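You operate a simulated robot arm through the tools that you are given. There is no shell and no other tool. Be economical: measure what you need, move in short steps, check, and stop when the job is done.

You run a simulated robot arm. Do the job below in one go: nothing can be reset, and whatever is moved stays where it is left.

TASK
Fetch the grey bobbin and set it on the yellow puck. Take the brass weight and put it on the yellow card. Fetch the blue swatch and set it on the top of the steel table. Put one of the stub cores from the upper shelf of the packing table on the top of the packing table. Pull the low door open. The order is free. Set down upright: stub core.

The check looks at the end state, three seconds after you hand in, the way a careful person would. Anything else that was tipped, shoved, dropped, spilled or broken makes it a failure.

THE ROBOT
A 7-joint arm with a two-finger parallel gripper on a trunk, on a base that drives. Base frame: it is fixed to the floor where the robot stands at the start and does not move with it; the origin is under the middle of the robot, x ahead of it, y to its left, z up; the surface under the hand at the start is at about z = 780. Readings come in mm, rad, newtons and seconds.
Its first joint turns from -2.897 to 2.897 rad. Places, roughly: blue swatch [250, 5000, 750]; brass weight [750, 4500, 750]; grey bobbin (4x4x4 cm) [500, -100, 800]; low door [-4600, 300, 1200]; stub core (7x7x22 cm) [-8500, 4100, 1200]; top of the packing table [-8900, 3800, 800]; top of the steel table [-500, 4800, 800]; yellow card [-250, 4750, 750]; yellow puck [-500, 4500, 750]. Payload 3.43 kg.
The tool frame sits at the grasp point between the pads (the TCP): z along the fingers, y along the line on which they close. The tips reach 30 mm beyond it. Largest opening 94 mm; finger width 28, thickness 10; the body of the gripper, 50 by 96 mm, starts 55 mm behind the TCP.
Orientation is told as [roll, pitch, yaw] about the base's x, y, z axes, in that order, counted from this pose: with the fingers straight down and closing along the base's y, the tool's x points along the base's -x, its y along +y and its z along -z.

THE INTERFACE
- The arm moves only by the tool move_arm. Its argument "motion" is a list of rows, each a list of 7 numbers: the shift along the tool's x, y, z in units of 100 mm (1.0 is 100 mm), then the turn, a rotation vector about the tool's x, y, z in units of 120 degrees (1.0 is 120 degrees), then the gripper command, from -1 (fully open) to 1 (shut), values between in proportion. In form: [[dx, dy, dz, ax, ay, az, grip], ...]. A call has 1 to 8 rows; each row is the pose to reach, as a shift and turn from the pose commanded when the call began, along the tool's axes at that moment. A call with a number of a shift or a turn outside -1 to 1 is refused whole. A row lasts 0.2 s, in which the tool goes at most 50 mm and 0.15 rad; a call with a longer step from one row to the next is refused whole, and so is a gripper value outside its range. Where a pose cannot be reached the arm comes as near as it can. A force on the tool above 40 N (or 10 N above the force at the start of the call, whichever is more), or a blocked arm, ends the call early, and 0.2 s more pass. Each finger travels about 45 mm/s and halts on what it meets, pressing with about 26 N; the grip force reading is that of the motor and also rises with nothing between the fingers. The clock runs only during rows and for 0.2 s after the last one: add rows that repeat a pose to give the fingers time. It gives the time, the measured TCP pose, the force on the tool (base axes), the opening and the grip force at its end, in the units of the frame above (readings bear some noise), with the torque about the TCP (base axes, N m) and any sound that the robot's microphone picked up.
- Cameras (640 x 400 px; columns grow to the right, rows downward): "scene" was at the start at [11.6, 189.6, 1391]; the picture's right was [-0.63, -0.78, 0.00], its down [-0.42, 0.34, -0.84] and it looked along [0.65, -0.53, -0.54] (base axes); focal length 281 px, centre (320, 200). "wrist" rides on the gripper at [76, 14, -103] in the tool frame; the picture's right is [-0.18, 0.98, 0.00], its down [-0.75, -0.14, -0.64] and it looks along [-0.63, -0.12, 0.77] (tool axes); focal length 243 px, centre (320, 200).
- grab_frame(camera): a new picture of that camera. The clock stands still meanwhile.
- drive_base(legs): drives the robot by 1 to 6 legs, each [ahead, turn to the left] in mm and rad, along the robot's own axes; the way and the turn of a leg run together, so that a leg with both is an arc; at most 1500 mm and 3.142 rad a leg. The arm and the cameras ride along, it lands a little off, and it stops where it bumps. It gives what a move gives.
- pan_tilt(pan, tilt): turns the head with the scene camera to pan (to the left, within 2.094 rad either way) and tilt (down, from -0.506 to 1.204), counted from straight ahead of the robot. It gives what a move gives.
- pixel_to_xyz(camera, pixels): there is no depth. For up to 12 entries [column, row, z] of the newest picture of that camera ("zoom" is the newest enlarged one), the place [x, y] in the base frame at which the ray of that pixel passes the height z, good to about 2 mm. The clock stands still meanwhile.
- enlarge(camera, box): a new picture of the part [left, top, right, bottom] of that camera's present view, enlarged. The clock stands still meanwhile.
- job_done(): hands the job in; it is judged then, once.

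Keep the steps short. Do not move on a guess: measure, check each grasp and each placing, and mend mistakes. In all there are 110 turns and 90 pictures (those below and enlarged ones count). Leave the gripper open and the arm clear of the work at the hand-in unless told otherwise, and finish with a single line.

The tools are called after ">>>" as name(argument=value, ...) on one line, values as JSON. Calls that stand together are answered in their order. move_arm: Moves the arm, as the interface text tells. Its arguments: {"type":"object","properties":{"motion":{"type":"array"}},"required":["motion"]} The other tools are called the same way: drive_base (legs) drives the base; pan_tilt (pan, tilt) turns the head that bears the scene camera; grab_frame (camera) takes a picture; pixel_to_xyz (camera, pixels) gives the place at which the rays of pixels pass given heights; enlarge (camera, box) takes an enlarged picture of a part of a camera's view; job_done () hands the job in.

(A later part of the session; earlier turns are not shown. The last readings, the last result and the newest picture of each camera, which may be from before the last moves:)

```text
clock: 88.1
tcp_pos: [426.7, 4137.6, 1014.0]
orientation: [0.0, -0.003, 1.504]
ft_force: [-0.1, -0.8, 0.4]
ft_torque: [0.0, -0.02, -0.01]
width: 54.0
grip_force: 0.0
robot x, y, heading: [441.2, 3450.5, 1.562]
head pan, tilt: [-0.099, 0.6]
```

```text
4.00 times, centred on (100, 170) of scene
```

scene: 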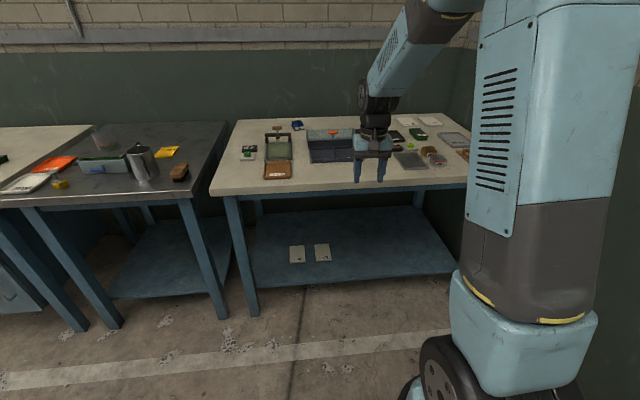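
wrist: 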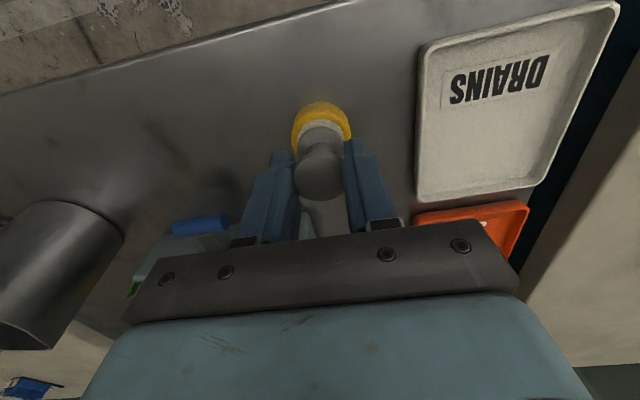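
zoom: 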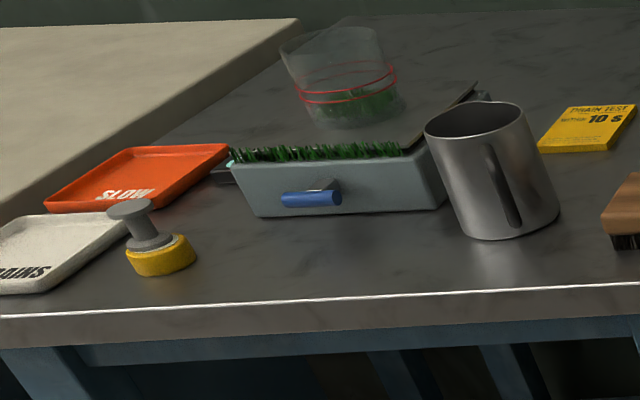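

The brass 650 g weight is at scene (430,151), with the steel 600 g weight close in front of it. I'll drive ahead 330 mm and measure with both cameras.

>>> drive_base(legs=[[330, 0]])

>>> pan_tilt(pan=-0.35, tilt=0.75)

>>> grab_frame(camera="scene")

>>> grab_frame(camera="wrist")

```text
clock: 90.3
tcp_pos: [427.4, 4475.5, 1015.5]
orientation: [0.002, -0.002, 1.507]
ft_force: [0.0, 0.7, -0.8]
ft_torque: [-0.03, -0.03, -0.01]
width: 54.0
grip_force: 0.0
robot x, y, heading: [447.8, 3790.0, 1.557]
head pan, tilt: [-0.099, 0.6]
```

```text
clock: 91.1
tcp_pos: [428.2, 4473.6, 1014.8]
orientation: [0.001, -0.003, 1.506]
ft_force: [0.1, -0.2, 0.4]
ft_torque: [0.03, 0.01, -0.02]
width: 54.1
grip_force: 0.1
robot x, y, heading: [449.6, 3784.3, 1.564]
head pan, tilt: [-0.351, 0.75]
```

```text
56 pictures are left
```

scene: 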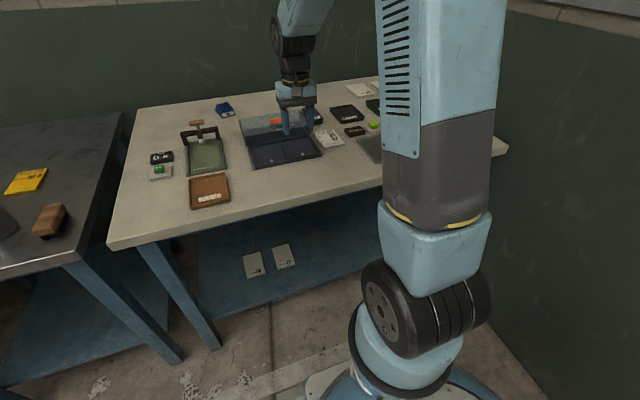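

```text
55 pictures are left
```

wrist: 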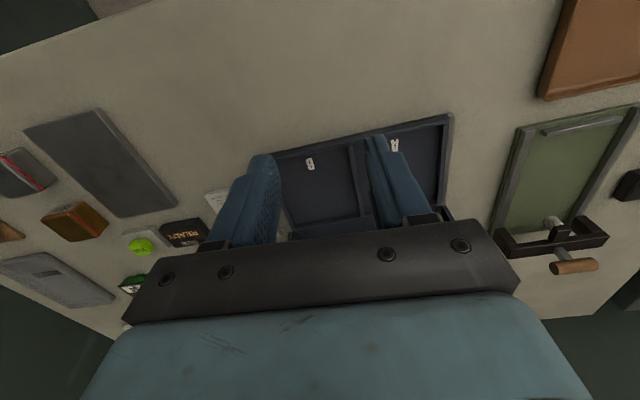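

The trunk hides the weights from the head, but the wrist sees brass at (75,222) and steel at (22,175). I'll measure them roughly.

>>> pixel_to_xyz(camera="wrist", pixels=[[72, 222, 890], [72, 222, 870], [22, 175, 890], [100, 165, 860], [140, 245, 870]])

```text
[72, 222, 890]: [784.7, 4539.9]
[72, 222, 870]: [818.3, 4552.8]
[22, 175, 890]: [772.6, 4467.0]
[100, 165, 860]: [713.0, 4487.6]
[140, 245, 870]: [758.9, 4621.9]
```

Brass is around (790,4545). I'll move the arm to the right about 300 mm at this height and look again.

>>> move_arm(motion=[[0, -0.5, 0, 0, 0, 0, -0.5], [0, -1.0, 0, 0, 0, 0, -0.5], [0, -1.0, 0, 0, 0, 0, -0.5]])

>>> move_arm(motion=[[0, -0.5, 0, 0, 0, 0, -0.5], [0, -1.0, 0, 0, 0, 0, -0.5], [0, -1.0, 0, 0, 0, 0, -0.5]])

>>> move_arm(motion=[[0, -0.5, 0, 0, 0, 0, -0.5], [0, -1.0, 0, 0, 0, 0, -0.5], [0, -1.0, 0, 0, 0, 0, -0.5]])

>>> grab_frame(camera="wrist")

```text
clock: 91.9
tcp_pos: [528.4, 4467.2, 1015.6]
orientation: [0.0, -0.003, 1.506]
ft_force: [-0.5, -0.5, 0.4]
ft_torque: [0.02, 0.0, 0.01]
width: 70.4
grip_force: 0.0
robot x, y, heading: [447.7, 3788.9, 1.565]
head pan, tilt: [-0.351, 0.75]
```

```text
clock: 92.7
tcp_pos: [628.6, 4458.3, 1016.5]
orientation: [0.0, -0.003, 1.507]
ft_force: [-0.1, 0.2, 0.0]
ft_torque: [0.0, 0.01, -0.01]
width: 70.3
grip_force: 0.3
robot x, y, heading: [449.9, 3781.5, 1.562]
head pan, tilt: [-0.351, 0.75]
```

```text
clock: 93.5
tcp_pos: [728.5, 4451.5, 1014.9]
orientation: [0.0, -0.001, 1.505]
ft_force: [0.2, -0.6, 0.2]
ft_torque: [0.0, -0.03, 0.0]
width: 70.7
grip_force: 0.1
robot x, y, heading: [446.0, 3785.1, 1.565]
head pan, tilt: [-0.351, 0.75]
```

```text
54 pictures are left
```

wrist: 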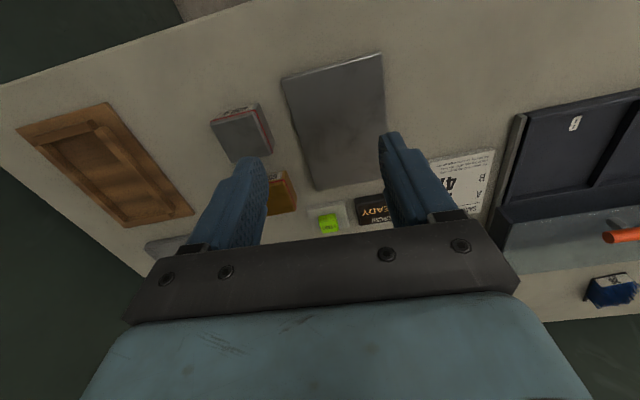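

The left finger partly hides the brass. I'll shift the TCP over its estimated place.

>>> move_arm(motion=[[-0.4, -0.25, 0, 0, 0, 0, -0.5], [-0.8, -0.5, 0, 0, 0, 0, -0.5], [-0.915, -0.51, 0, 0, 0, 0, -0.5], [-0.915, -0.51, 0, 0, 0, 0, -0.5]])

>>> grab_frame(camera="wrist")

```text
clock: 94.5
tcp_pos: [784.0, 4542.8, 1016.3]
orientation: [-0.001, -0.003, 1.508]
ft_force: [0.4, -0.5, 0.1]
ft_torque: [-0.01, 0.02, 0.0]
width: 70.4
grip_force: 0.1
robot x, y, heading: [448.6, 3783.7, 1.569]
head pan, tilt: [-0.351, 0.75]
```

```text
53 pictures are left
```

wrist: 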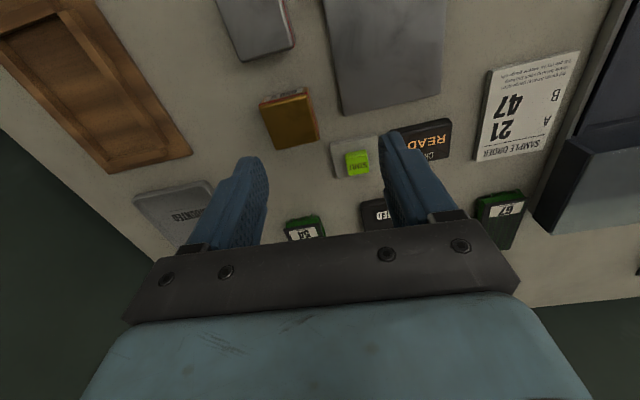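

The brass weight is now clear at (288,117). I'll enlarge it for its edges.

>>> enlarge(camera="wrist", box=[208, 50, 368, 150])

>>> pixel_to_xyz(camera="wrist", pixels=[[285, 118, 890], [285, 118, 870], [285, 118, 850]])

```text
4.00 times, centred on (288, 100) of wrist
```

zoom: 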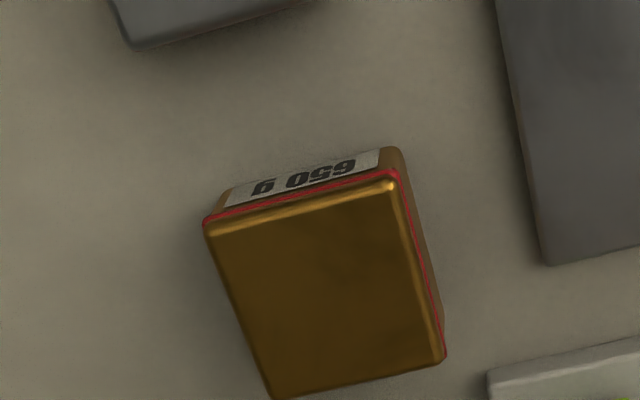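

```text
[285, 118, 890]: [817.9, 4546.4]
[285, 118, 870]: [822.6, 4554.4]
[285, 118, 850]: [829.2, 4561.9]
```

I'll measure the corners of the top and bottom edges at candidate heights.

>>> pixel_to_xyz(camera="zoom", pixels=[[205, 222, 885], [395, 178, 885], [445, 357, 885], [275, 398, 885], [228, 190, 850], [390, 147, 850], [318, 288, 885], [205, 222, 875], [395, 178, 875], [445, 357, 875], [275, 398, 875]])

```text
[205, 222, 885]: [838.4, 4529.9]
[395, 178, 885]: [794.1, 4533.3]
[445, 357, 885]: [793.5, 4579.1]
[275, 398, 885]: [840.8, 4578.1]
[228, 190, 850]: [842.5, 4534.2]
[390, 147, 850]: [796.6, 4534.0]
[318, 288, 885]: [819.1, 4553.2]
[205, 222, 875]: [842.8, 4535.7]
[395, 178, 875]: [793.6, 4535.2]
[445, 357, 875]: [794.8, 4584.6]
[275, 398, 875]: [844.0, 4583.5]
```

Brass weight: centre (818,4557), top z≈880, about 47×49 mm, square to the base axes. I'll rotate the tool by 0.063 to square it and come down above it.

>>> move_arm(motion=[[-0.13, -0.33, 0.0, 0, 0, -0.03, -0.42], [-0.13, -0.33, 0.4, 0, 0, -0.03, -0.42], [-0.13, -0.33, 0.8, 0, 0, -0.03, -0.42], [-0.13, -0.33, 0.85, 0, 0, -0.03, -0.42], [-0.13, -0.33, 0.85, 0, 0, -0.03, -0.42]])

>>> grab_frame(camera="wrist")

```text
clock: 95.7
tcp_pos: [816.4, 4554.4, 930.9]
orientation: [-0.001, -0.004, 1.569]
ft_force: [0.4, -0.2, 0.4]
ft_torque: [-0.01, 0.0, -0.01]
width: 66.9
grip_force: 0.0
robot x, y, heading: [450.2, 3788.7, 1.564]
head pan, tilt: [-0.351, 0.75]
```

```text
51 pictures are left
```

wrist: 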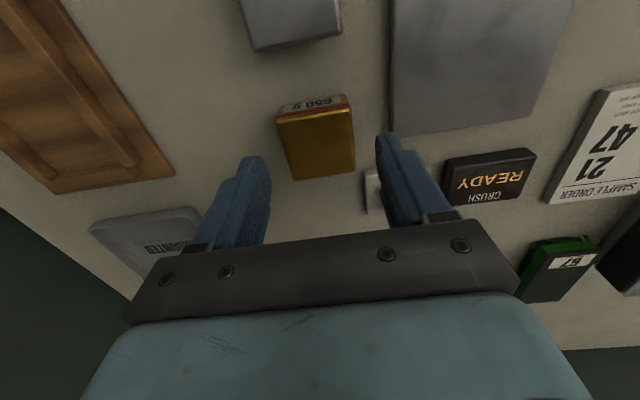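

I'll check the START pad's corner (368,172) against where the right finger will land.

>>> pixel_to_xyz(camera="wrist", pixels=[[366, 170, 860], [366, 212, 860], [317, 140, 880], [278, 118, 880], [352, 108, 880], [355, 165, 880], [290, 180, 880], [340, 36, 875]])

```text
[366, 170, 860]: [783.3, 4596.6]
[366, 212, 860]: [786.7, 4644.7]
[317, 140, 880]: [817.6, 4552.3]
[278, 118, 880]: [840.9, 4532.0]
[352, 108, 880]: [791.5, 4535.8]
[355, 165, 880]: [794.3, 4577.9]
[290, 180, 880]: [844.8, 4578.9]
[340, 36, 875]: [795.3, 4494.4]
```

The clearance is good, with the pad starting at y=4597. I'll descend 46 mm and close.

>>> move_arm(motion=[[0, 0, 0.25, 0, 0, 0, -0.42], [0, 0, 0.46, 0, 0, 0, -0.42], [0, 0, 0.46, 0, 0, 0, -0.42], [0, 0, 0.46, 0, 0, 0, 0.5], [0, 0, 0.46, 0, 0, 0, 0.5], [0, 0, 0.46, 0, 0, 0, 0.5]])

>>> move_arm(motion=[[0, 0, -0.3, 0, 0, 0, 0.5], [0, 0, -0.7, 0, 0, 0, 0.5], [0, 0, -1.0, 0, 0, 0, 0.5], [0, 0, -1.0, 0, 0, 0, 0.5]])

>>> grab_frame(camera="wrist")

```text
clock: 97.1
tcp_pos: [818.4, 4554.9, 886.0]
orientation: [-0.003, -0.008, 1.569]
ft_force: [-1.4, 1.4, 20.0]
ft_torque: [-0.49, 0.44, -0.11]
width: 50.0
grip_force: 26.6
robot x, y, heading: [446.6, 3787.3, 1.565]
head pan, tilt: [-0.351, 0.75]
```

```text
clock: 98.1
tcp_pos: [819.6, 4555.4, 984.2]
orientation: [0.0, -0.004, 1.568]
ft_force: [-0.4, -0.4, -6.1]
ft_torque: [-0.01, -0.03, -0.02]
width: 49.7
grip_force: 26.1
robot x, y, heading: [448.6, 3785.7, 1.562]
head pan, tilt: [-0.351, 0.75]
```

```text
50 pictures are left
```

wrist: 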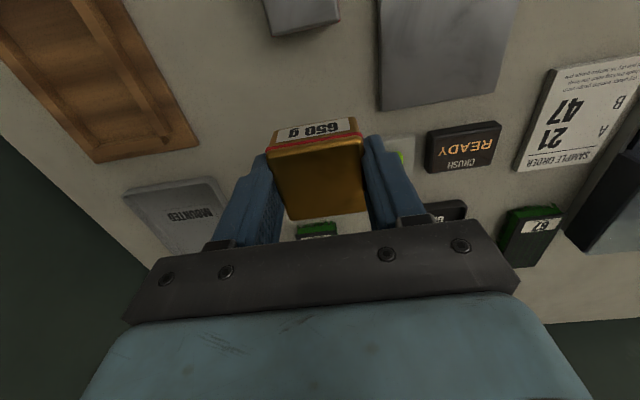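

I'm holding the brass weight (49.7 mm, 6 N). I'll raise it another 100 mm, reverse from the table, angle left and come up to the steel table.

>>> move_arm(motion=[[0, 0, -0.4, 0, 0, 0, 0.5], [0, 0, -0.8, 0, 0, 0, 0.5], [0, 0, -1.0, 0, 0, 0, 0.5], [0, 0, -1.0, 0, 0, 0, 0.5]])

>>> drive_base(legs=[[-700, 0], [0, 0.85], [900, 0]])

```text
clock: 99.1
tcp_pos: [819.9, 4555.6, 1083.2]
orientation: [0.001, -0.001, 1.57]
ft_force: [0.4, -0.1, -6.6]
ft_torque: [-0.02, -0.01, 0.01]
width: 50.0
grip_force: 25.7
robot x, y, heading: [447.4, 3787.7, 1.568]
head pan, tilt: [-0.351, 0.75]
```

```text
clock: 109.7
tcp_pos: [-528.5, 4495.3, 1084.3]
orientation: [-0.002, -0.005, 2.399]
ft_force: [-0.6, -0.6, -5.9]
ft_torque: [-0.02, -0.03, -0.02]
width: 49.9
grip_force: 25.7
robot x, y, heading: [-193.9, 3722.3, 2.387]
head pan, tilt: [-0.351, 0.75]
```

Now I'll turn right 0.82 to face the table and go ahead 80 mm.

>>> drive_base(legs=[[0, -0.82], [80, 0]])

>>> pan_tilt(pan=0.1, tilt=0.75)

>>> grab_frame(camera="scene")

```text
clock: 113.2
tcp_pos: [174.7, 4553.2, 1085.8]
orientation: [0.0, -0.006, 1.533]
ft_force: [3.0, -2.0, -6.6]
ft_torque: [0.09, 0.14, 0.0]
width: 49.9
grip_force: 26.0
robot x, y, heading: [-253.2, 3802.2, 1.549]
head pan, tilt: [-0.351, 0.75]
```

```text
clock: 114.1
tcp_pos: [172.9, 4553.7, 1084.8]
orientation: [-0.003, -0.003, 1.533]
ft_force: [-0.4, 0.5, -6.8]
ft_torque: [-0.02, -0.01, 0.0]
width: 49.8
grip_force: 26.2
robot x, y, heading: [-250.6, 3799.3, 1.548]
head pan, tilt: [0.099, 0.75]
```

```text
49 pictures are left
```

scene: 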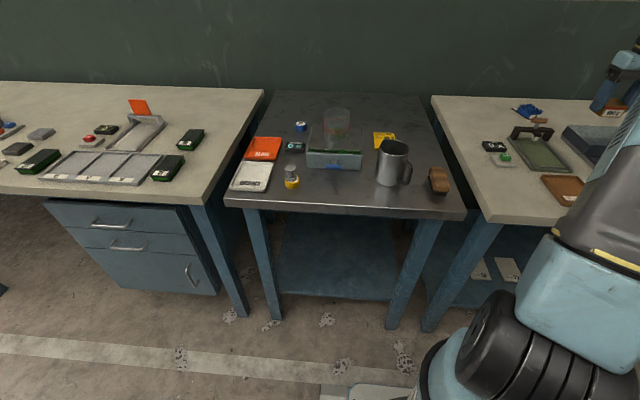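

I'll enlarge the card and jug for measuring.

>>> enlarge(camera="scene", box=[320, 100, 480, 200])

>>> pixel_to_xyz(camera="zoom", pixels=[[212, 132, 860], [296, 132, 860], [312, 184, 860], [226, 196, 860], [226, 203, 850], [312, 193, 850], [290, 345, 850], [290, 163, 960], [290, 163, 990], [290, 198, 960], [235, 178, 960], [340, 178, 960]])

```text
4.00 times, centred on (400, 150) of scene
```

zoom: 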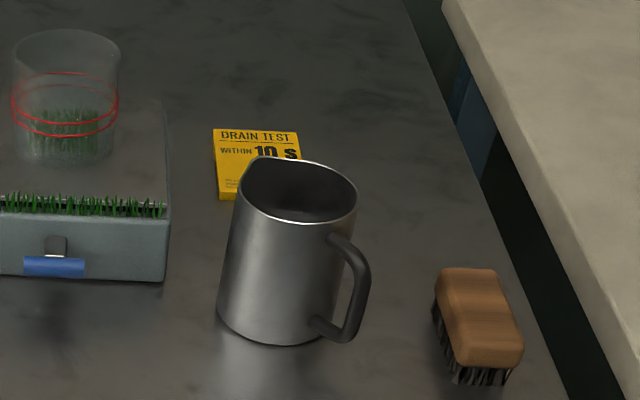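

```text
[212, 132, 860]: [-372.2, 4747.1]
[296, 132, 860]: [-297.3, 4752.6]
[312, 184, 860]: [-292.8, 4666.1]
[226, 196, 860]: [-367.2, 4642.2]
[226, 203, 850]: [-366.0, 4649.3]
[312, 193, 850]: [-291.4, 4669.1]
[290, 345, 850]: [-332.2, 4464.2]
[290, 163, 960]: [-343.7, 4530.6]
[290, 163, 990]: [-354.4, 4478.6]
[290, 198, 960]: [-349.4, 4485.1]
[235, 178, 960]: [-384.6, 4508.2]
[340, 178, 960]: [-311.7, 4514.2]
```

Card centre (-334,4702), and the jug ends at y≈4545. I'll carry the weight left at z≈1085, well above everything.

>>> move_arm(motion=[[-0.13, 0.48, 0, 0, 0, 0, 0.5], [-0.26, 0.96, 0, 0, 0, 0, 0.5]])

>>> move_arm(motion=[[-0.13, 0.48, 0, 0, 0, 0, 0.5], [-0.26, 0.96, 0, 0, 0, 0, 0.5]])

>>> move_arm(motion=[[-0.13, 0.48, 0, 0, 0, 0, 0.5], [-0.26, 0.96, 0, 0, 0, 0, 0.5]])

>>> move_arm(motion=[[-0.13, 0.48, 0, 0, 0, 0, 0.5], [-0.26, 0.96, 0, 0, 0, 0, 0.5]])

>>> move_arm(motion=[[-0.13, 0.48, 0, 0, 0, 0, 0.5], [-0.26, 0.96, 0, 0, 0, 0, 0.5], [-0.26, 0.96, 0, 0, 0, 0, 0.5]])

```text
clock: 114.7
tcp_pos: [78.8, 4585.4, 1083.7]
orientation: [-0.003, -0.003, 1.531]
ft_force: [1.2, -1.6, -7.1]
ft_torque: [0.01, 0.07, 0.02]
width: 49.8
grip_force: 26.0
robot x, y, heading: [-253.8, 3802.5, 1.55]
head pan, tilt: [0.099, 0.75]
```

```text
clock: 115.3
tcp_pos: [-15.9, 4614.9, 1085.7]
orientation: [0.0, -0.004, 1.53]
ft_force: [2.0, -0.8, -6.8]
ft_torque: [-0.01, 0.09, 0.01]
width: 49.6
grip_force: 26.5
robot x, y, heading: [-251.7, 3798.5, 1.551]
head pan, tilt: [0.099, 0.75]
```

```text
clock: 115.9
tcp_pos: [-109.1, 4642.3, 1087.4]
orientation: [-0.004, -0.004, 1.534]
ft_force: [1.9, -1.2, -6.2]
ft_torque: [-0.02, 0.11, 0.03]
width: 49.8
grip_force: 25.5
robot x, y, heading: [-254.0, 3798.6, 1.549]
head pan, tilt: [0.099, 0.75]
```

```text
clock: 116.5
tcp_pos: [-203.3, 4673.4, 1086.1]
orientation: [-0.004, -0.003, 1.531]
ft_force: [1.7, -0.9, -6.8]
ft_torque: [0.0, 0.07, -0.04]
width: 49.8
grip_force: 25.8
robot x, y, heading: [-252.2, 3795.5, 1.548]
head pan, tilt: [0.099, 0.75]
```

```text
clock: 117.3
tcp_pos: [-299.4, 4703.5, 1086.1]
orientation: [-0.002, -0.006, 1.533]
ft_force: [-0.5, -0.9, -6.5]
ft_torque: [-0.05, 0.01, 0.0]
width: 49.8
grip_force: 25.9
robot x, y, heading: [-248.1, 3802.8, 1.543]
head pan, tilt: [0.099, 0.75]
```

I'm nearly there. I'll shift 35 mm more, square the tool and descend 100 mm.

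>>> move_arm(motion=[[0.01, 0.35, 0, 0, 0, -0.018, 0.5], [0.01, 0.35, 0.4, 0, 0, -0.018, 0.5], [0.01, 0.35, 0.8, 0, 0, -0.018, 0.5], [0.01, 0.35, 1.0, 0, 0, -0.018, 0.5], [0.01, 0.35, 1.0, 0, 0, -0.018, 0.5]])

>>> grab_frame(camera="wrist")

>>> enlarge(camera="scene", box=[320, 90, 480, 190])

```text
clock: 118.5
tcp_pos: [-334.2, 4703.5, 983.5]
orientation: [-0.003, -0.003, 1.573]
ft_force: [0.6, -0.3, -5.8]
ft_torque: [-0.04, 0.01, 0.0]
width: 49.7
grip_force: 25.8
robot x, y, heading: [-250.2, 3797.9, 1.546]
head pan, tilt: [0.099, 0.75]
```

```text
47 pictures are left
```

wrist: 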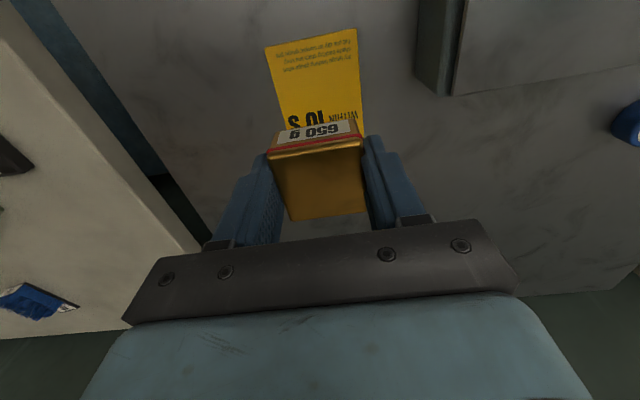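

```text
4.00 times, centred on (400, 140) of scene
```

zoom: 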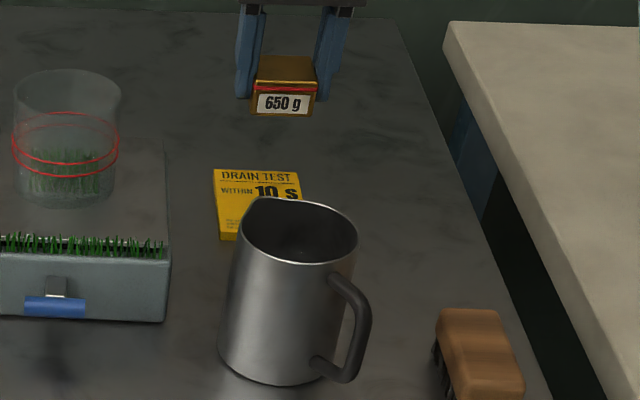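

I'll check the card's near corners from the wrist view.

>>> pixel_to_xyz(camera="wrist", pixels=[[265, 47, 858], [357, 28, 858], [364, 118, 858], [284, 120, 858], [265, 47, 865], [357, 28, 865]])

```text
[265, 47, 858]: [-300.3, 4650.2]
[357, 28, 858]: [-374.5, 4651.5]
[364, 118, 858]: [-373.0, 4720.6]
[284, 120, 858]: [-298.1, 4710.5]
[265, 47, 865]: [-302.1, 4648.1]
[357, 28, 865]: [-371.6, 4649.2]
```

The weight is centred over the card. I'll lower slowly to contact.

>>> move_arm(motion=[[0.03, 0.02, 0.4, 0, 0, 0, 0.5], [0.03, 0.02, 0.8, 0, 0, 0, 0.5], [0.03, 0.02, 0.86, 0, 0, 0, 0.5], [0.03, 0.02, 0.9, 0, 0, 0, 0.5], [0.03, 0.02, 0.93, 0, 0, 0, 0.5], [0.03, 0.02, 0.95, 0, 0, 0, 0.5]])

>>> enlarge(camera="scene", box=[320, 90, 480, 190])

```text
clock: 120.0
tcp_pos: [-337.5, 4700.5, 894.2]
orientation: [-0.003, -0.011, 1.571]
ft_force: [0.3, -1.7, 10.4]
ft_torque: [-0.3, 0.06, 0.0]
width: 49.7
grip_force: 25.8
robot x, y, heading: [-250.3, 3801.0, 1.553]
head pan, tilt: [0.099, 0.75]
stopped in row 6: the force on the tool passed its limit at 42 N (the readings are from after the stop); the commanded pose is now the measured one
```

```text
4.00 times, centred on (400, 140) of scene
```

zoom: 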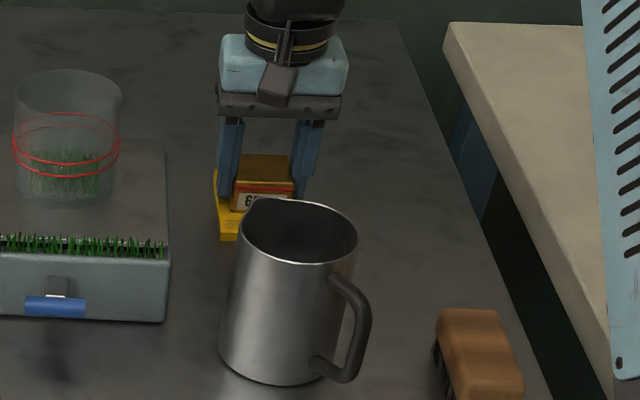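

The weight is seated on the card. I'll open and rise.

>>> move_arm(motion=[[0, 0, -0.01, 0, 0, 0, -0.2], [0, 0, -0.01, 0, 0, 0, -0.42], [0, 0, -0.01, 0, 0, 0, -0.42], [0, 0, -0.4, 0, 0, 0, -0.42], [0, 0, -0.8, 0, 0, 0, -0.42], [0, 0, -1.0, 0, 0, 0, -0.42]])

>>> move_arm(motion=[[0, 0, -0.4, 0, 0, 0, -0.42], [0, 0, -0.8, 0, 0, 0, -0.42], [0, 0, -0.8, 0, 0, 0, -0.42]])

>>> grab_frame(camera="wrist")

```text
clock: 121.4
tcp_pos: [-336.7, 4701.0, 993.9]
orientation: [-0.002, -0.01, 1.571]
ft_force: [0.4, -0.3, 0.0]
ft_torque: [0.0, -0.02, -0.03]
width: 66.9
grip_force: 0.0
robot x, y, heading: [-249.8, 3798.0, 1.551]
head pan, tilt: [0.099, 0.75]
```

```text
clock: 122.2
tcp_pos: [-337.9, 4700.6, 1074.2]
orientation: [-0.003, -0.009, 1.571]
ft_force: [0.8, 0.3, 0.2]
ft_torque: [0.01, 0.01, -0.01]
width: 66.9
grip_force: 0.0
robot x, y, heading: [-251.6, 3801.7, 1.552]
head pan, tilt: [0.099, 0.75]
```

```text
44 pictures are left
```

wrist: 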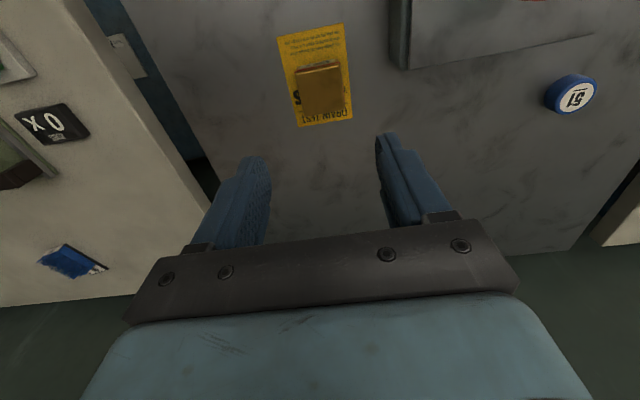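

The weight rests on the card. The blue swatch "36" shows at wrist (70,262). I'll measure it, with the scene view too.

>>> enlarge(camera="scene", box=[480, 80, 640, 180])

>>> pixel_to_xyz(camera="wrist", pixels=[[70, 262, 850], [70, 262, 865], [70, 262, 880]])

```text
4.00 times, centred on (560, 130) of scene
```

zoom: 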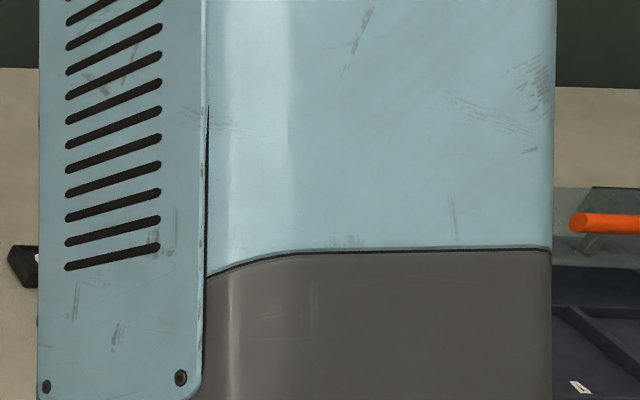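

```text
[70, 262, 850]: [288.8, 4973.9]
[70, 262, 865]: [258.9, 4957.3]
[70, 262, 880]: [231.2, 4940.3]
```

I'll measure where the table legs stand at floor level, to see how close the base may drive.

>>> pixel_to_xyz(camera="scene", pixels=[[428, 330, 0], [392, 328, 0], [275, 318, 0], [248, 315, 0], [345, 208, 850], [490, 222, 853], [320, 386, 200], [320, 386, 300], [430, 345, 200], [395, 300, 200]])

```text
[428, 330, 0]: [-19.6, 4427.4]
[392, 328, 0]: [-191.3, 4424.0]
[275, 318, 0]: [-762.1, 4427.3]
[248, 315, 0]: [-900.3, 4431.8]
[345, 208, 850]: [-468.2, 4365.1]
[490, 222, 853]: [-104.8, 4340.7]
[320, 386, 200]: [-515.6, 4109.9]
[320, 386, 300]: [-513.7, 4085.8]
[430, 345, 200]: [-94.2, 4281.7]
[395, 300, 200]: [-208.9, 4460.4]
```

The legs' front is at y≈4427 and the base reaches about 410–440 mm, so the axis can go to about y=3960. I'll reverse left and come back straight at x≈200.

>>> drive_base(legs=[[0, 0.45], [-1080, 0]])

>>> drive_base(legs=[[0, -0.46], [700, 0]])

>>> pan_tilt(pan=0.1, tilt=0.5)

>>> grab_frame(camera="scene")

```text
clock: 129.3
tcp_pos: [-264.2, 3589.2, 1073.9]
orientation: [-0.001, -0.01, 2.026]
ft_force: [0.8, 0.9, 0.3]
ft_torque: [0.0, 0.03, 0.0]
width: 66.9
grip_force: 0.0
robot x, y, heading: [206.8, 2820.2, 2.007]
head pan, tilt: [0.099, 0.75]
```

```text
clock: 134.6
tcp_pos: [152.1, 4407.4, 1073.7]
orientation: [-0.002, -0.008, 1.557]
ft_force: [0.4, 0.0, 0.6]
ft_torque: [0.01, 0.01, -0.01]
width: 66.8
grip_force: 0.1
robot x, y, heading: [214.1, 3507.4, 1.544]
head pan, tilt: [0.099, 0.75]
```

```text
clock: 135.4
tcp_pos: [151.1, 4408.2, 1074.5]
orientation: [-0.003, -0.008, 1.557]
ft_force: [-0.1, 0.0, -0.6]
ft_torque: [-0.01, 0.01, 0.03]
width: 66.8
grip_force: 0.1
robot x, y, heading: [217.5, 3508.0, 1.546]
head pan, tilt: [0.099, 0.499]
```

```text
42 pictures are left
```

scene: 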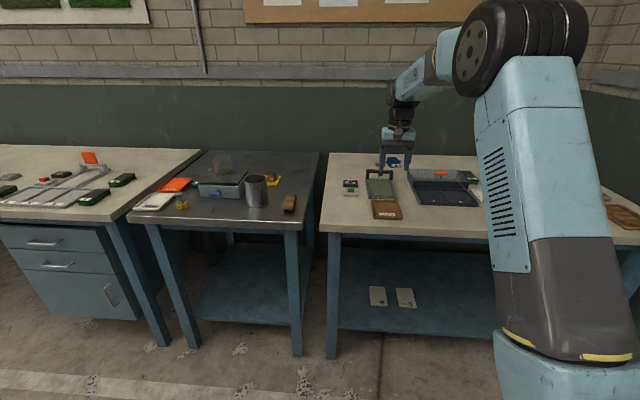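

To clear the press with the T-handle, I'll raise the arm 80 mm and shift it right 100 mm before driving forward.

>>> move_arm(motion=[[0.1, -0.3, -0.4, 0, 0, 0, -0.42], [0.2, -0.6, -0.7, 0, 0, 0, -0.42], [0.2, -1.0, -0.7, 0, 0, 0, -0.42], [0.2, -1.0, -0.7, 0, 0, 0, -0.42]])

>>> drive_base(legs=[[400, 0]])

>>> pan_tilt(pan=0.1, tilt=0.8)

>>> grab_frame(camera="scene")

>>> grab_frame(camera="wrist")

```text
refused: row 1 steps farther than a row can; nothing moved
```

```text
clock: 137.9
tcp_pos: [155.6, 4810.8, 1073.9]
orientation: [-0.001, -0.009, 1.562]
ft_force: [0.1, -0.1, 0.5]
ft_torque: [0.0, 0.02, -0.02]
width: 66.8
grip_force: 0.2
robot x, y, heading: [229.1, 3912.4, 1.546]
head pan, tilt: [0.099, 0.499]
```

```text
clock: 138.7
tcp_pos: [157.2, 4810.6, 1074.5]
orientation: [-0.002, -0.009, 1.563]
ft_force: [0.2, 0.1, -0.3]
ft_torque: [-0.02, 0.02, -0.03]
width: 66.8
grip_force: 0.0
robot x, y, heading: [226.9, 3911.5, 1.546]
head pan, tilt: [0.099, 0.799]
```

```text
41 pictures are left
```

scene: 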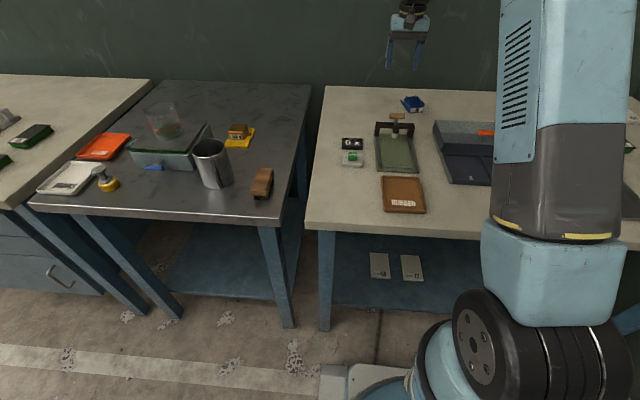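

```text
40 pictures are left
```

wrist: 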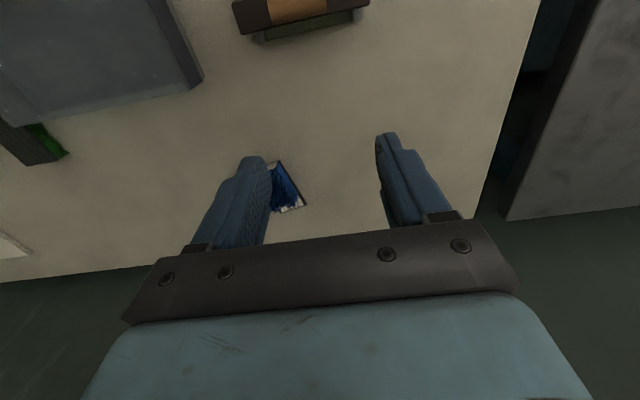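

The arm move was refused, but the drive touched nothing: no force, and the press is untouched. Now I'll measure the swatch at scene (412,103).

>>> enlarge(camera="scene", box=[350, 70, 470, 145])

>>> pixel_to_xyz(camera="scene", pixels=[[414, 103, 856], [414, 103, 870], [414, 103, 885], [402, 106, 865], [424, 105, 865]])

>>> pixel_to_xyz(camera="wrist", pixels=[[286, 185, 856], [286, 185, 870], [286, 185, 885], [283, 162, 865], [305, 205, 860], [274, 211, 860]])

```text
5.33 times, centred on (410, 108) of scene
```

zoom: 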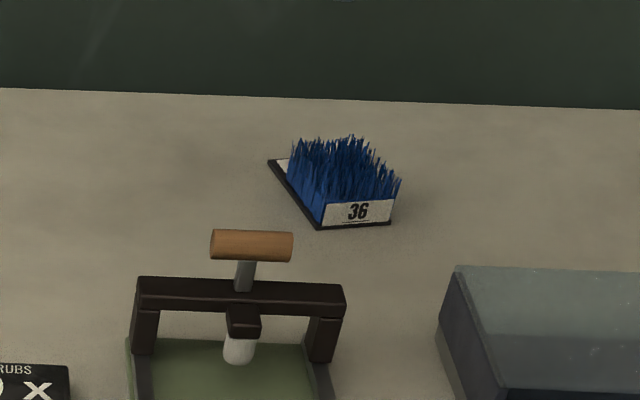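

```text
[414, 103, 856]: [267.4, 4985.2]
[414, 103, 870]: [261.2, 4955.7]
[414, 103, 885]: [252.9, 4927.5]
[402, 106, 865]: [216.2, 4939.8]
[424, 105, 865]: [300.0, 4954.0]
```

```text
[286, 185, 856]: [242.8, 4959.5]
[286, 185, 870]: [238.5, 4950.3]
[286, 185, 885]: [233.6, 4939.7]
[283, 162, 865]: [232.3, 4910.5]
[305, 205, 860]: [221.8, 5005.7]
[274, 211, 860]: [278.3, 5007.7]
```

I'll measure the backing's corners on the table.

>>> pixel_to_xyz(camera="zoom", pixels=[[318, 229, 856], [392, 223, 856], [269, 162, 858], [322, 205, 870], [392, 200, 870], [350, 137, 885], [400, 180, 885], [250, 232, 960], [250, 232, 940], [460, 268, 900], [0, 90, 856]])

```text
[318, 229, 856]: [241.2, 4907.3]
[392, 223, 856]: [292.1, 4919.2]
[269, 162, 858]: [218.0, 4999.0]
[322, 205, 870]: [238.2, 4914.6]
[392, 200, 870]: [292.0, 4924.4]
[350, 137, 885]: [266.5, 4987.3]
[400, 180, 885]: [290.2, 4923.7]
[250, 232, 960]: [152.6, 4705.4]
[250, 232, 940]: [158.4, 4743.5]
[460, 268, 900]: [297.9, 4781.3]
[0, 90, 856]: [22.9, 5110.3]
```

The swatch is about 52×95 mm, centre (255,4959), turned about 0.23 rad. I'll drive 50 mm nearer, then move the arm over it in small steps with the tool turned to match.

>>> drive_base(legs=[[50, 0]])

>>> move_arm(motion=[[-0.2, -0.4, 0, 0, 0, -0.056, -0.6], [-0.4, -0.8, 0, 0, 0, -0.112, -0.6], [-0.6, -1.0, 0.0, 0, 0, -0.112, -0.6], [-0.8, -1.0, 0.2, 0, 0, -0.112, -0.6], [-0.8, -1.0, 0.6, 0, 0, -0.112, -0.6], [-0.8, -1.0, 0.6, 0, 0, -0.112, -0.6]])

>>> grab_frame(camera="wrist")

```text
clock: 139.7
tcp_pos: [157.6, 4861.3, 1075.3]
orientation: [-0.001, -0.009, 1.564]
ft_force: [-0.5, -0.6, 1.2]
ft_torque: [0.02, -0.01, -0.01]
width: 66.6
grip_force: 0.0
robot x, y, heading: [228.8, 3962.2, 1.544]
head pan, tilt: [0.099, 0.799]
```

```text
clock: 141.1
tcp_pos: [255.2, 4943.0, 1013.8]
orientation: [-0.005, -0.01, 1.8]
ft_force: [1.2, -0.1, -0.4]
ft_torque: [0.01, 0.02, 0.01]
width: 75.1
grip_force: 0.1
robot x, y, heading: [228.6, 3963.2, 1.548]
head pan, tilt: [0.099, 0.799]
```

```text
38 pictures are left
```

wrist: 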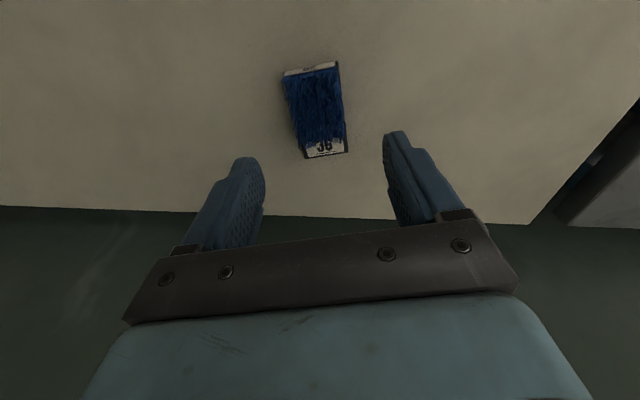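

I'll measure the swatch corners in this view to fix the offset.

>>> pixel_to_xyz(camera="wrist", pixels=[[283, 75, 860], [337, 63, 860], [348, 151, 860], [304, 158, 860], [316, 111, 865]])

```text
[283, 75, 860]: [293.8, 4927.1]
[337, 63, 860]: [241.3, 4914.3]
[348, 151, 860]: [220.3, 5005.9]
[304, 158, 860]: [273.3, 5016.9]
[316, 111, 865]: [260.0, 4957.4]
```

The centre is (257,4966). I'll correct by a few mm, descend 100 mm and then the rest.

>>> move_arm(motion=[[-0.056, -0.07, 0.4, 0, 0, 0, -0.6], [-0.056, -0.07, 0.8, 0, 0, 0, -0.6], [-0.056, -0.07, 1.0, 0, 0, 0, -0.6], [-0.056, -0.07, 1.0, 0, 0, 0, -0.6]])

>>> grab_frame(camera="wrist")

```text
clock: 142.1
tcp_pos: [265.8, 4949.7, 915.9]
orientation: [-0.003, -0.009, 1.796]
ft_force: [0.4, 0.8, 0.3]
ft_torque: [-0.02, -0.04, 0.01]
width: 75.2
grip_force: 0.0
robot x, y, heading: [228.5, 3958.9, 1.546]
head pan, tilt: [0.099, 0.799]
```

```text
37 pictures are left
```

wrist: 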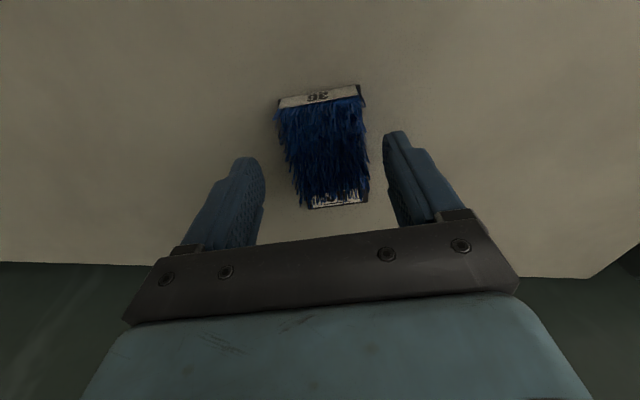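

I'm over the swatch and it's well between the fingers. I'll descend 28 mm and close.

>>> move_arm(motion=[[0, 0.03, 0.2, 0, 0, 0, -0.6], [0, 0.03, 0.28, 0, 0, 0, -0.6], [0, 0.03, 0.28, 0, 0, 0, 0.0], [0, 0.03, 0.28, 0, 0, 0, 0.3], [0, 0.03, 0.28, 0, 0, 0, 0.3], [0, 0.03, 0.28, 0, 0, 0, 0.3]])

>>> move_arm(motion=[[0, 0, -0.2, 0, 0, 0, 0.3], [0, 0, -0.6, 0, 0, 0, 0.3], [0, 0, -1.0, 0, 0, 0, 0.3], [0, 0, -1.0, 0, 0, 0, 0.3]])

>>> grab_frame(camera="wrist")

```text
clock: 143.5
tcp_pos: [261.8, 4950.1, 887.1]
orientation: [-0.002, -0.009, 1.798]
ft_force: [-0.8, -0.4, 0.1]
ft_torque: [0.01, -0.02, -0.01]
width: 53.6
grip_force: 26.1
robot x, y, heading: [230.2, 3966.6, 1.549]
head pan, tilt: [0.099, 0.799]
```

```text
clock: 144.5
tcp_pos: [262.1, 4948.9, 989.0]
orientation: [-0.003, -0.009, 1.798]
ft_force: [0.2, 0.0, -0.6]
ft_torque: [0.02, 0.0, -0.02]
width: 53.5
grip_force: 25.9
robot x, y, heading: [225.7, 3961.3, 1.544]
head pan, tilt: [0.099, 0.799]
```

```text
36 pictures are left
```

wrist: 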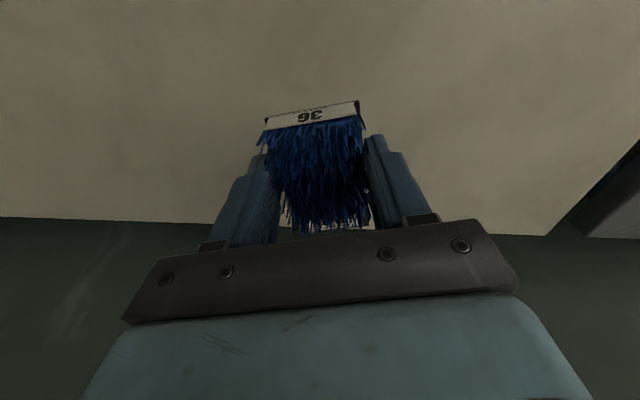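

The swatch is held. I'll raise it and look at the steel table's right side for a free spot I can reach from here.

>>> move_arm(motion=[[0, 0, -0.4, 0, 0, 0, 0.3], [0, 0, -0.8, 0, 0, 0, 0.3], [0, 0, -0.8, 0, 0, 0, 0.3]])

>>> pan_tilt(pan=0.6, tilt=0.7)

>>> enlarge(camera="scene", box=[160, 60, 480, 260])

```text
clock: 145.3
tcp_pos: [259.1, 4946.6, 1068.9]
orientation: [-0.005, -0.008, 1.798]
ft_force: [-0.4, 0.1, -1.3]
ft_torque: [-0.01, 0.03, 0.02]
width: 53.3
grip_force: 26.4
robot x, y, heading: [228.6, 3962.3, 1.549]
head pan, tilt: [0.099, 0.799]
```

```text
clock: 146.2
tcp_pos: [259.7, 4946.8, 1068.4]
orientation: [-0.003, -0.008, 1.798]
ft_force: [-0.6, 0.5, 0.5]
ft_torque: [-0.02, 0.01, 0.04]
width: 53.7
grip_force: 25.6
robot x, y, heading: [223.6, 3961.5, 1.549]
head pan, tilt: [0.6, 0.7]
```

```text
2.00 times, centred on (320, 160) of scene
```

zoom: 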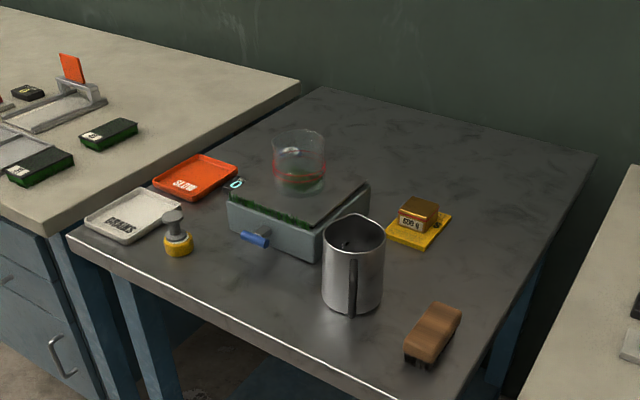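

There's free space right of the card, near zoom (490,240). I'll measure it and the table's right edge.

>>> pixel_to_xyz(camera="zoom", pixels=[[545, 240, 851], [510, 310, 851], [590, 160, 851], [490, 240, 851], [470, 270, 851], [460, 312, 870], [452, 214, 860], [425, 250, 860], [405, 360, 851], [500, 215, 851], [380, 300, 851]])

```text
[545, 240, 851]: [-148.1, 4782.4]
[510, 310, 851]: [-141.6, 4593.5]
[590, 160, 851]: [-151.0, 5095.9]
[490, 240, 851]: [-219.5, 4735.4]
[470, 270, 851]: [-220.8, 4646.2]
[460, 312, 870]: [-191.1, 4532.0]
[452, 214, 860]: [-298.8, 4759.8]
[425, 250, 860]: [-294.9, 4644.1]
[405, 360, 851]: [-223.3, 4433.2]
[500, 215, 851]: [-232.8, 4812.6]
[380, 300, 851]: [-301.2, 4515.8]
```

The gap between card (x=-297) and table edge (x=-147) is free. Target TCP (-220,4660). I'll carry the swatch there at height in six equal steps.

>>> move_arm(motion=[[0.143, 0.442, 0, 0, 0, 0, 0.3], [0.286, 0.885, 0, 0, 0, 0, 0.3]])

>>> move_arm(motion=[[0.143, 0.442, 0, 0, 0, 0, 0.3], [0.286, 0.885, 0, 0, 0, 0, 0.3]])

>>> move_arm(motion=[[0.143, 0.442, 0, 0, 0, 0, 0.3], [0.286, 0.885, 0, 0, 0, 0, 0.3]])

>>> move_arm(motion=[[0.143, 0.442, 0, 0, 0, 0, 0.3], [0.286, 0.885, 0, 0, 0, 0, 0.3]])

>>> move_arm(motion=[[0.143, 0.442, 0, 0, 0, 0, 0.3], [0.286, 0.885, 0, 0, 0, 0, 0.3]])

>>> move_arm(motion=[[0.143, 0.442, 0, 0, 0, 0.05, 0.3], [0.286, 0.885, 0, 0, 0, 0.1, 0.3], [0.286, 0.885, 0, 0, 0, 0.108, 0.3], [0.286, 0.885, 0, 0, 0, 0.108, 0.3]])

```text
clock: 146.8
tcp_pos: [181.9, 4899.6, 1068.3]
orientation: [-0.003, -0.01, 1.796]
ft_force: [1.2, 0.1, -1.5]
ft_torque: [-0.01, 0.06, 0.0]
width: 53.3
grip_force: 26.1
robot x, y, heading: [228.6, 3961.0, 1.55]
head pan, tilt: [0.6, 0.7]
```

```text
clock: 147.4
tcp_pos: [103.2, 4850.0, 1067.0]
orientation: [-0.005, -0.008, 1.796]
ft_force: [0.7, 0.1, -0.7]
ft_torque: [-0.05, 0.06, -0.02]
width: 53.5
grip_force: 26.1
robot x, y, heading: [229.1, 3960.1, 1.547]
head pan, tilt: [0.6, 0.7]
```

```text
clock: 148.0
tcp_pos: [21.7, 4803.7, 1064.9]
orientation: [-0.004, -0.009, 1.798]
ft_force: [0.0, -0.3, -0.2]
ft_torque: [-0.03, 0.06, 0.01]
width: 53.8
grip_force: 25.8
robot x, y, heading: [223.9, 3962.5, 1.555]
head pan, tilt: [0.6, 0.7]
```

```text
clock: 148.6
tcp_pos: [-58.8, 4757.5, 1064.1]
orientation: [-0.005, -0.008, 1.796]
ft_force: [1.3, 0.3, 0.5]
ft_torque: [-0.02, 0.04, 0.0]
width: 53.5
grip_force: 25.9
robot x, y, heading: [226.2, 3963.8, 1.546]
head pan, tilt: [0.6, 0.7]
```

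```text
clock: 149.2
tcp_pos: [-137.4, 4709.0, 1064.1]
orientation: [-0.004, -0.01, 1.795]
ft_force: [0.3, 1.1, -1.0]
ft_torque: [-0.01, 0.07, -0.01]
width: 53.4
grip_force: 26.4
robot x, y, heading: [228.0, 3961.6, 1.547]
head pan, tilt: [0.6, 0.7]
```

```text
clock: 150.2
tcp_pos: [-216.4, 4660.4, 1064.1]
orientation: [-0.001, -0.01, 1.571]
ft_force: [-0.4, 0.3, -0.8]
ft_torque: [0.03, 0.01, -0.03]
width: 53.6
grip_force: 25.9
robot x, y, heading: [226.5, 3963.8, 1.546]
head pan, tilt: [0.6, 0.7]
```

I'm over the spot. I'll lower 100 mm and check.

>>> move_arm(motion=[[0, 0.02, 0.4, 0, 0, 0, 0.3], [0, 0.02, 0.8, 0, 0, 0, 0.3], [0, 0.02, 1.0, 0, 0, 0, 0.3], [0, 0.02, 1.0, 0, 0, 0, 0.3]])

>>> enlarge(camera="scene", box=[300, 90, 460, 190])

```text
clock: 151.2
tcp_pos: [-218.7, 4659.7, 964.8]
orientation: [-0.002, -0.008, 1.574]
ft_force: [0.6, 0.3, 0.6]
ft_torque: [0.01, 0.0, 0.0]
width: 53.7
grip_force: 25.9
robot x, y, heading: [224.0, 3960.5, 1.544]
head pan, tilt: [0.6, 0.7]
```

```text
4.00 times, centred on (380, 140) of scene
```

zoom: 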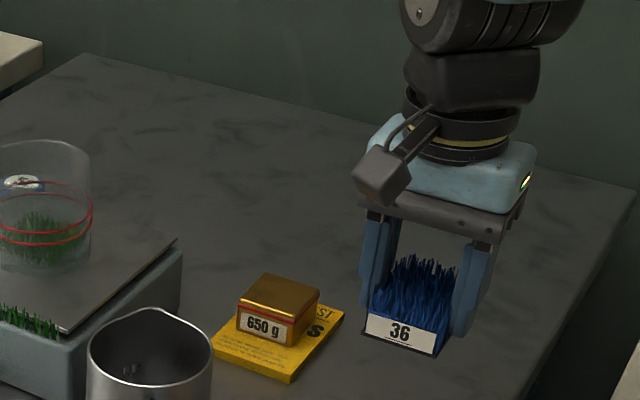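

The swatch is level and clear of the weight. I'll lower to contact.

>>> move_arm(motion=[[0, 0, 0.4, 0, 0, 0, 0.3], [0, 0, 0.7, 0, 0, 0, 0.3], [0, 0, 0.78, 0, 0, 0, 0.3], [0, 0, 0.82, 0, 0, 0, 0.3], [0, 0, 0.845, 0, 0, 0, 0.3]])

>>> enlarge(camera="scene", box=[300, 110, 460, 210])

```text
clock: 152.3
tcp_pos: [-220.6, 4662.0, 886.2]
orientation: [0.003, -0.014, 1.57]
ft_force: [1.5, -1.8, 10.6]
ft_torque: [-0.28, -0.07, 0.01]
width: 53.6
grip_force: 25.4
robot x, y, heading: [226.9, 3961.2, 1.547]
head pan, tilt: [0.6, 0.7]
stopped in row 5: the force on the tool passed its limit at 44 N (the readings are from after the stop); the commanded pose is now the measured one
```

```text
4.00 times, centred on (380, 160) of scene
```

zoom: 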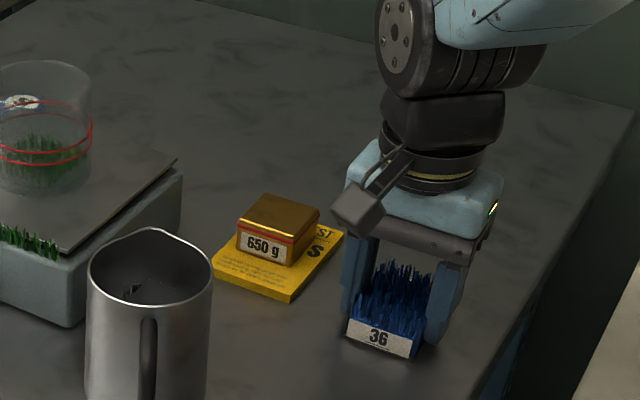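

The swatch is down on the steel table. I'll release it and rise.

>>> move_arm(motion=[[0, 0, -0.01, 0, 0, 0, 0.0], [0, 0, -0.01, 0, 0, 0, -0.5], [0, 0, -0.01, 0, 0, 0, -0.5], [0, 0, -0.4, 0, 0, 0, -0.5], [0, 0, -0.8, 0, 0, 0, -0.5], [0, 0, -1.0, 0, 0, 0, -0.5]])

>>> move_arm(motion=[[0, 0, -0.4, 0, 0, 0, -0.5], [0, 0, -0.8, 0, 0, 0, -0.5], [0, 0, -1.0, 0, 0, 0, -0.5], [0, 0, -1.0, 0, 0, 0, -0.5]])

>>> enlarge(camera="scene", box=[160, 60, 480, 260])

```text
clock: 153.7
tcp_pos: [-221.3, 4659.3, 983.2]
orientation: [-0.001, -0.014, 1.571]
ft_force: [0.5, 0.2, -0.5]
ft_torque: [-0.01, -0.01, -0.04]
width: 70.6
grip_force: 0.1
robot x, y, heading: [231.0, 3959.0, 1.554]
head pan, tilt: [0.6, 0.7]
```

```text
clock: 154.7
tcp_pos: [-220.4, 4658.8, 1085.8]
orientation: [0.0, -0.014, 1.571]
ft_force: [0.3, 0.2, 0.0]
ft_torque: [0.0, 0.0, -0.01]
width: 70.7
grip_force: 0.0
robot x, y, heading: [228.9, 3960.3, 1.551]
head pan, tilt: [0.6, 0.7]
```

```text
2.00 times, centred on (320, 160) of scene
```

zoom: 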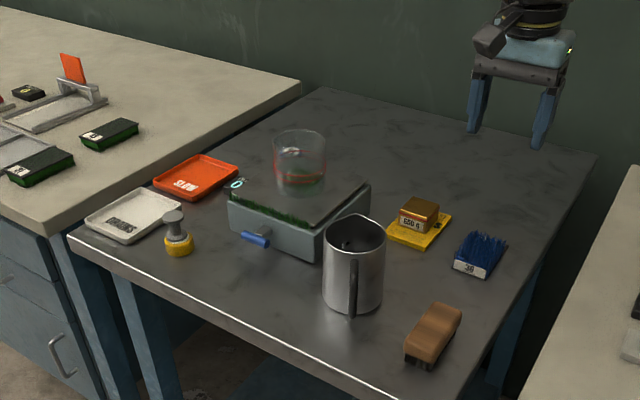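

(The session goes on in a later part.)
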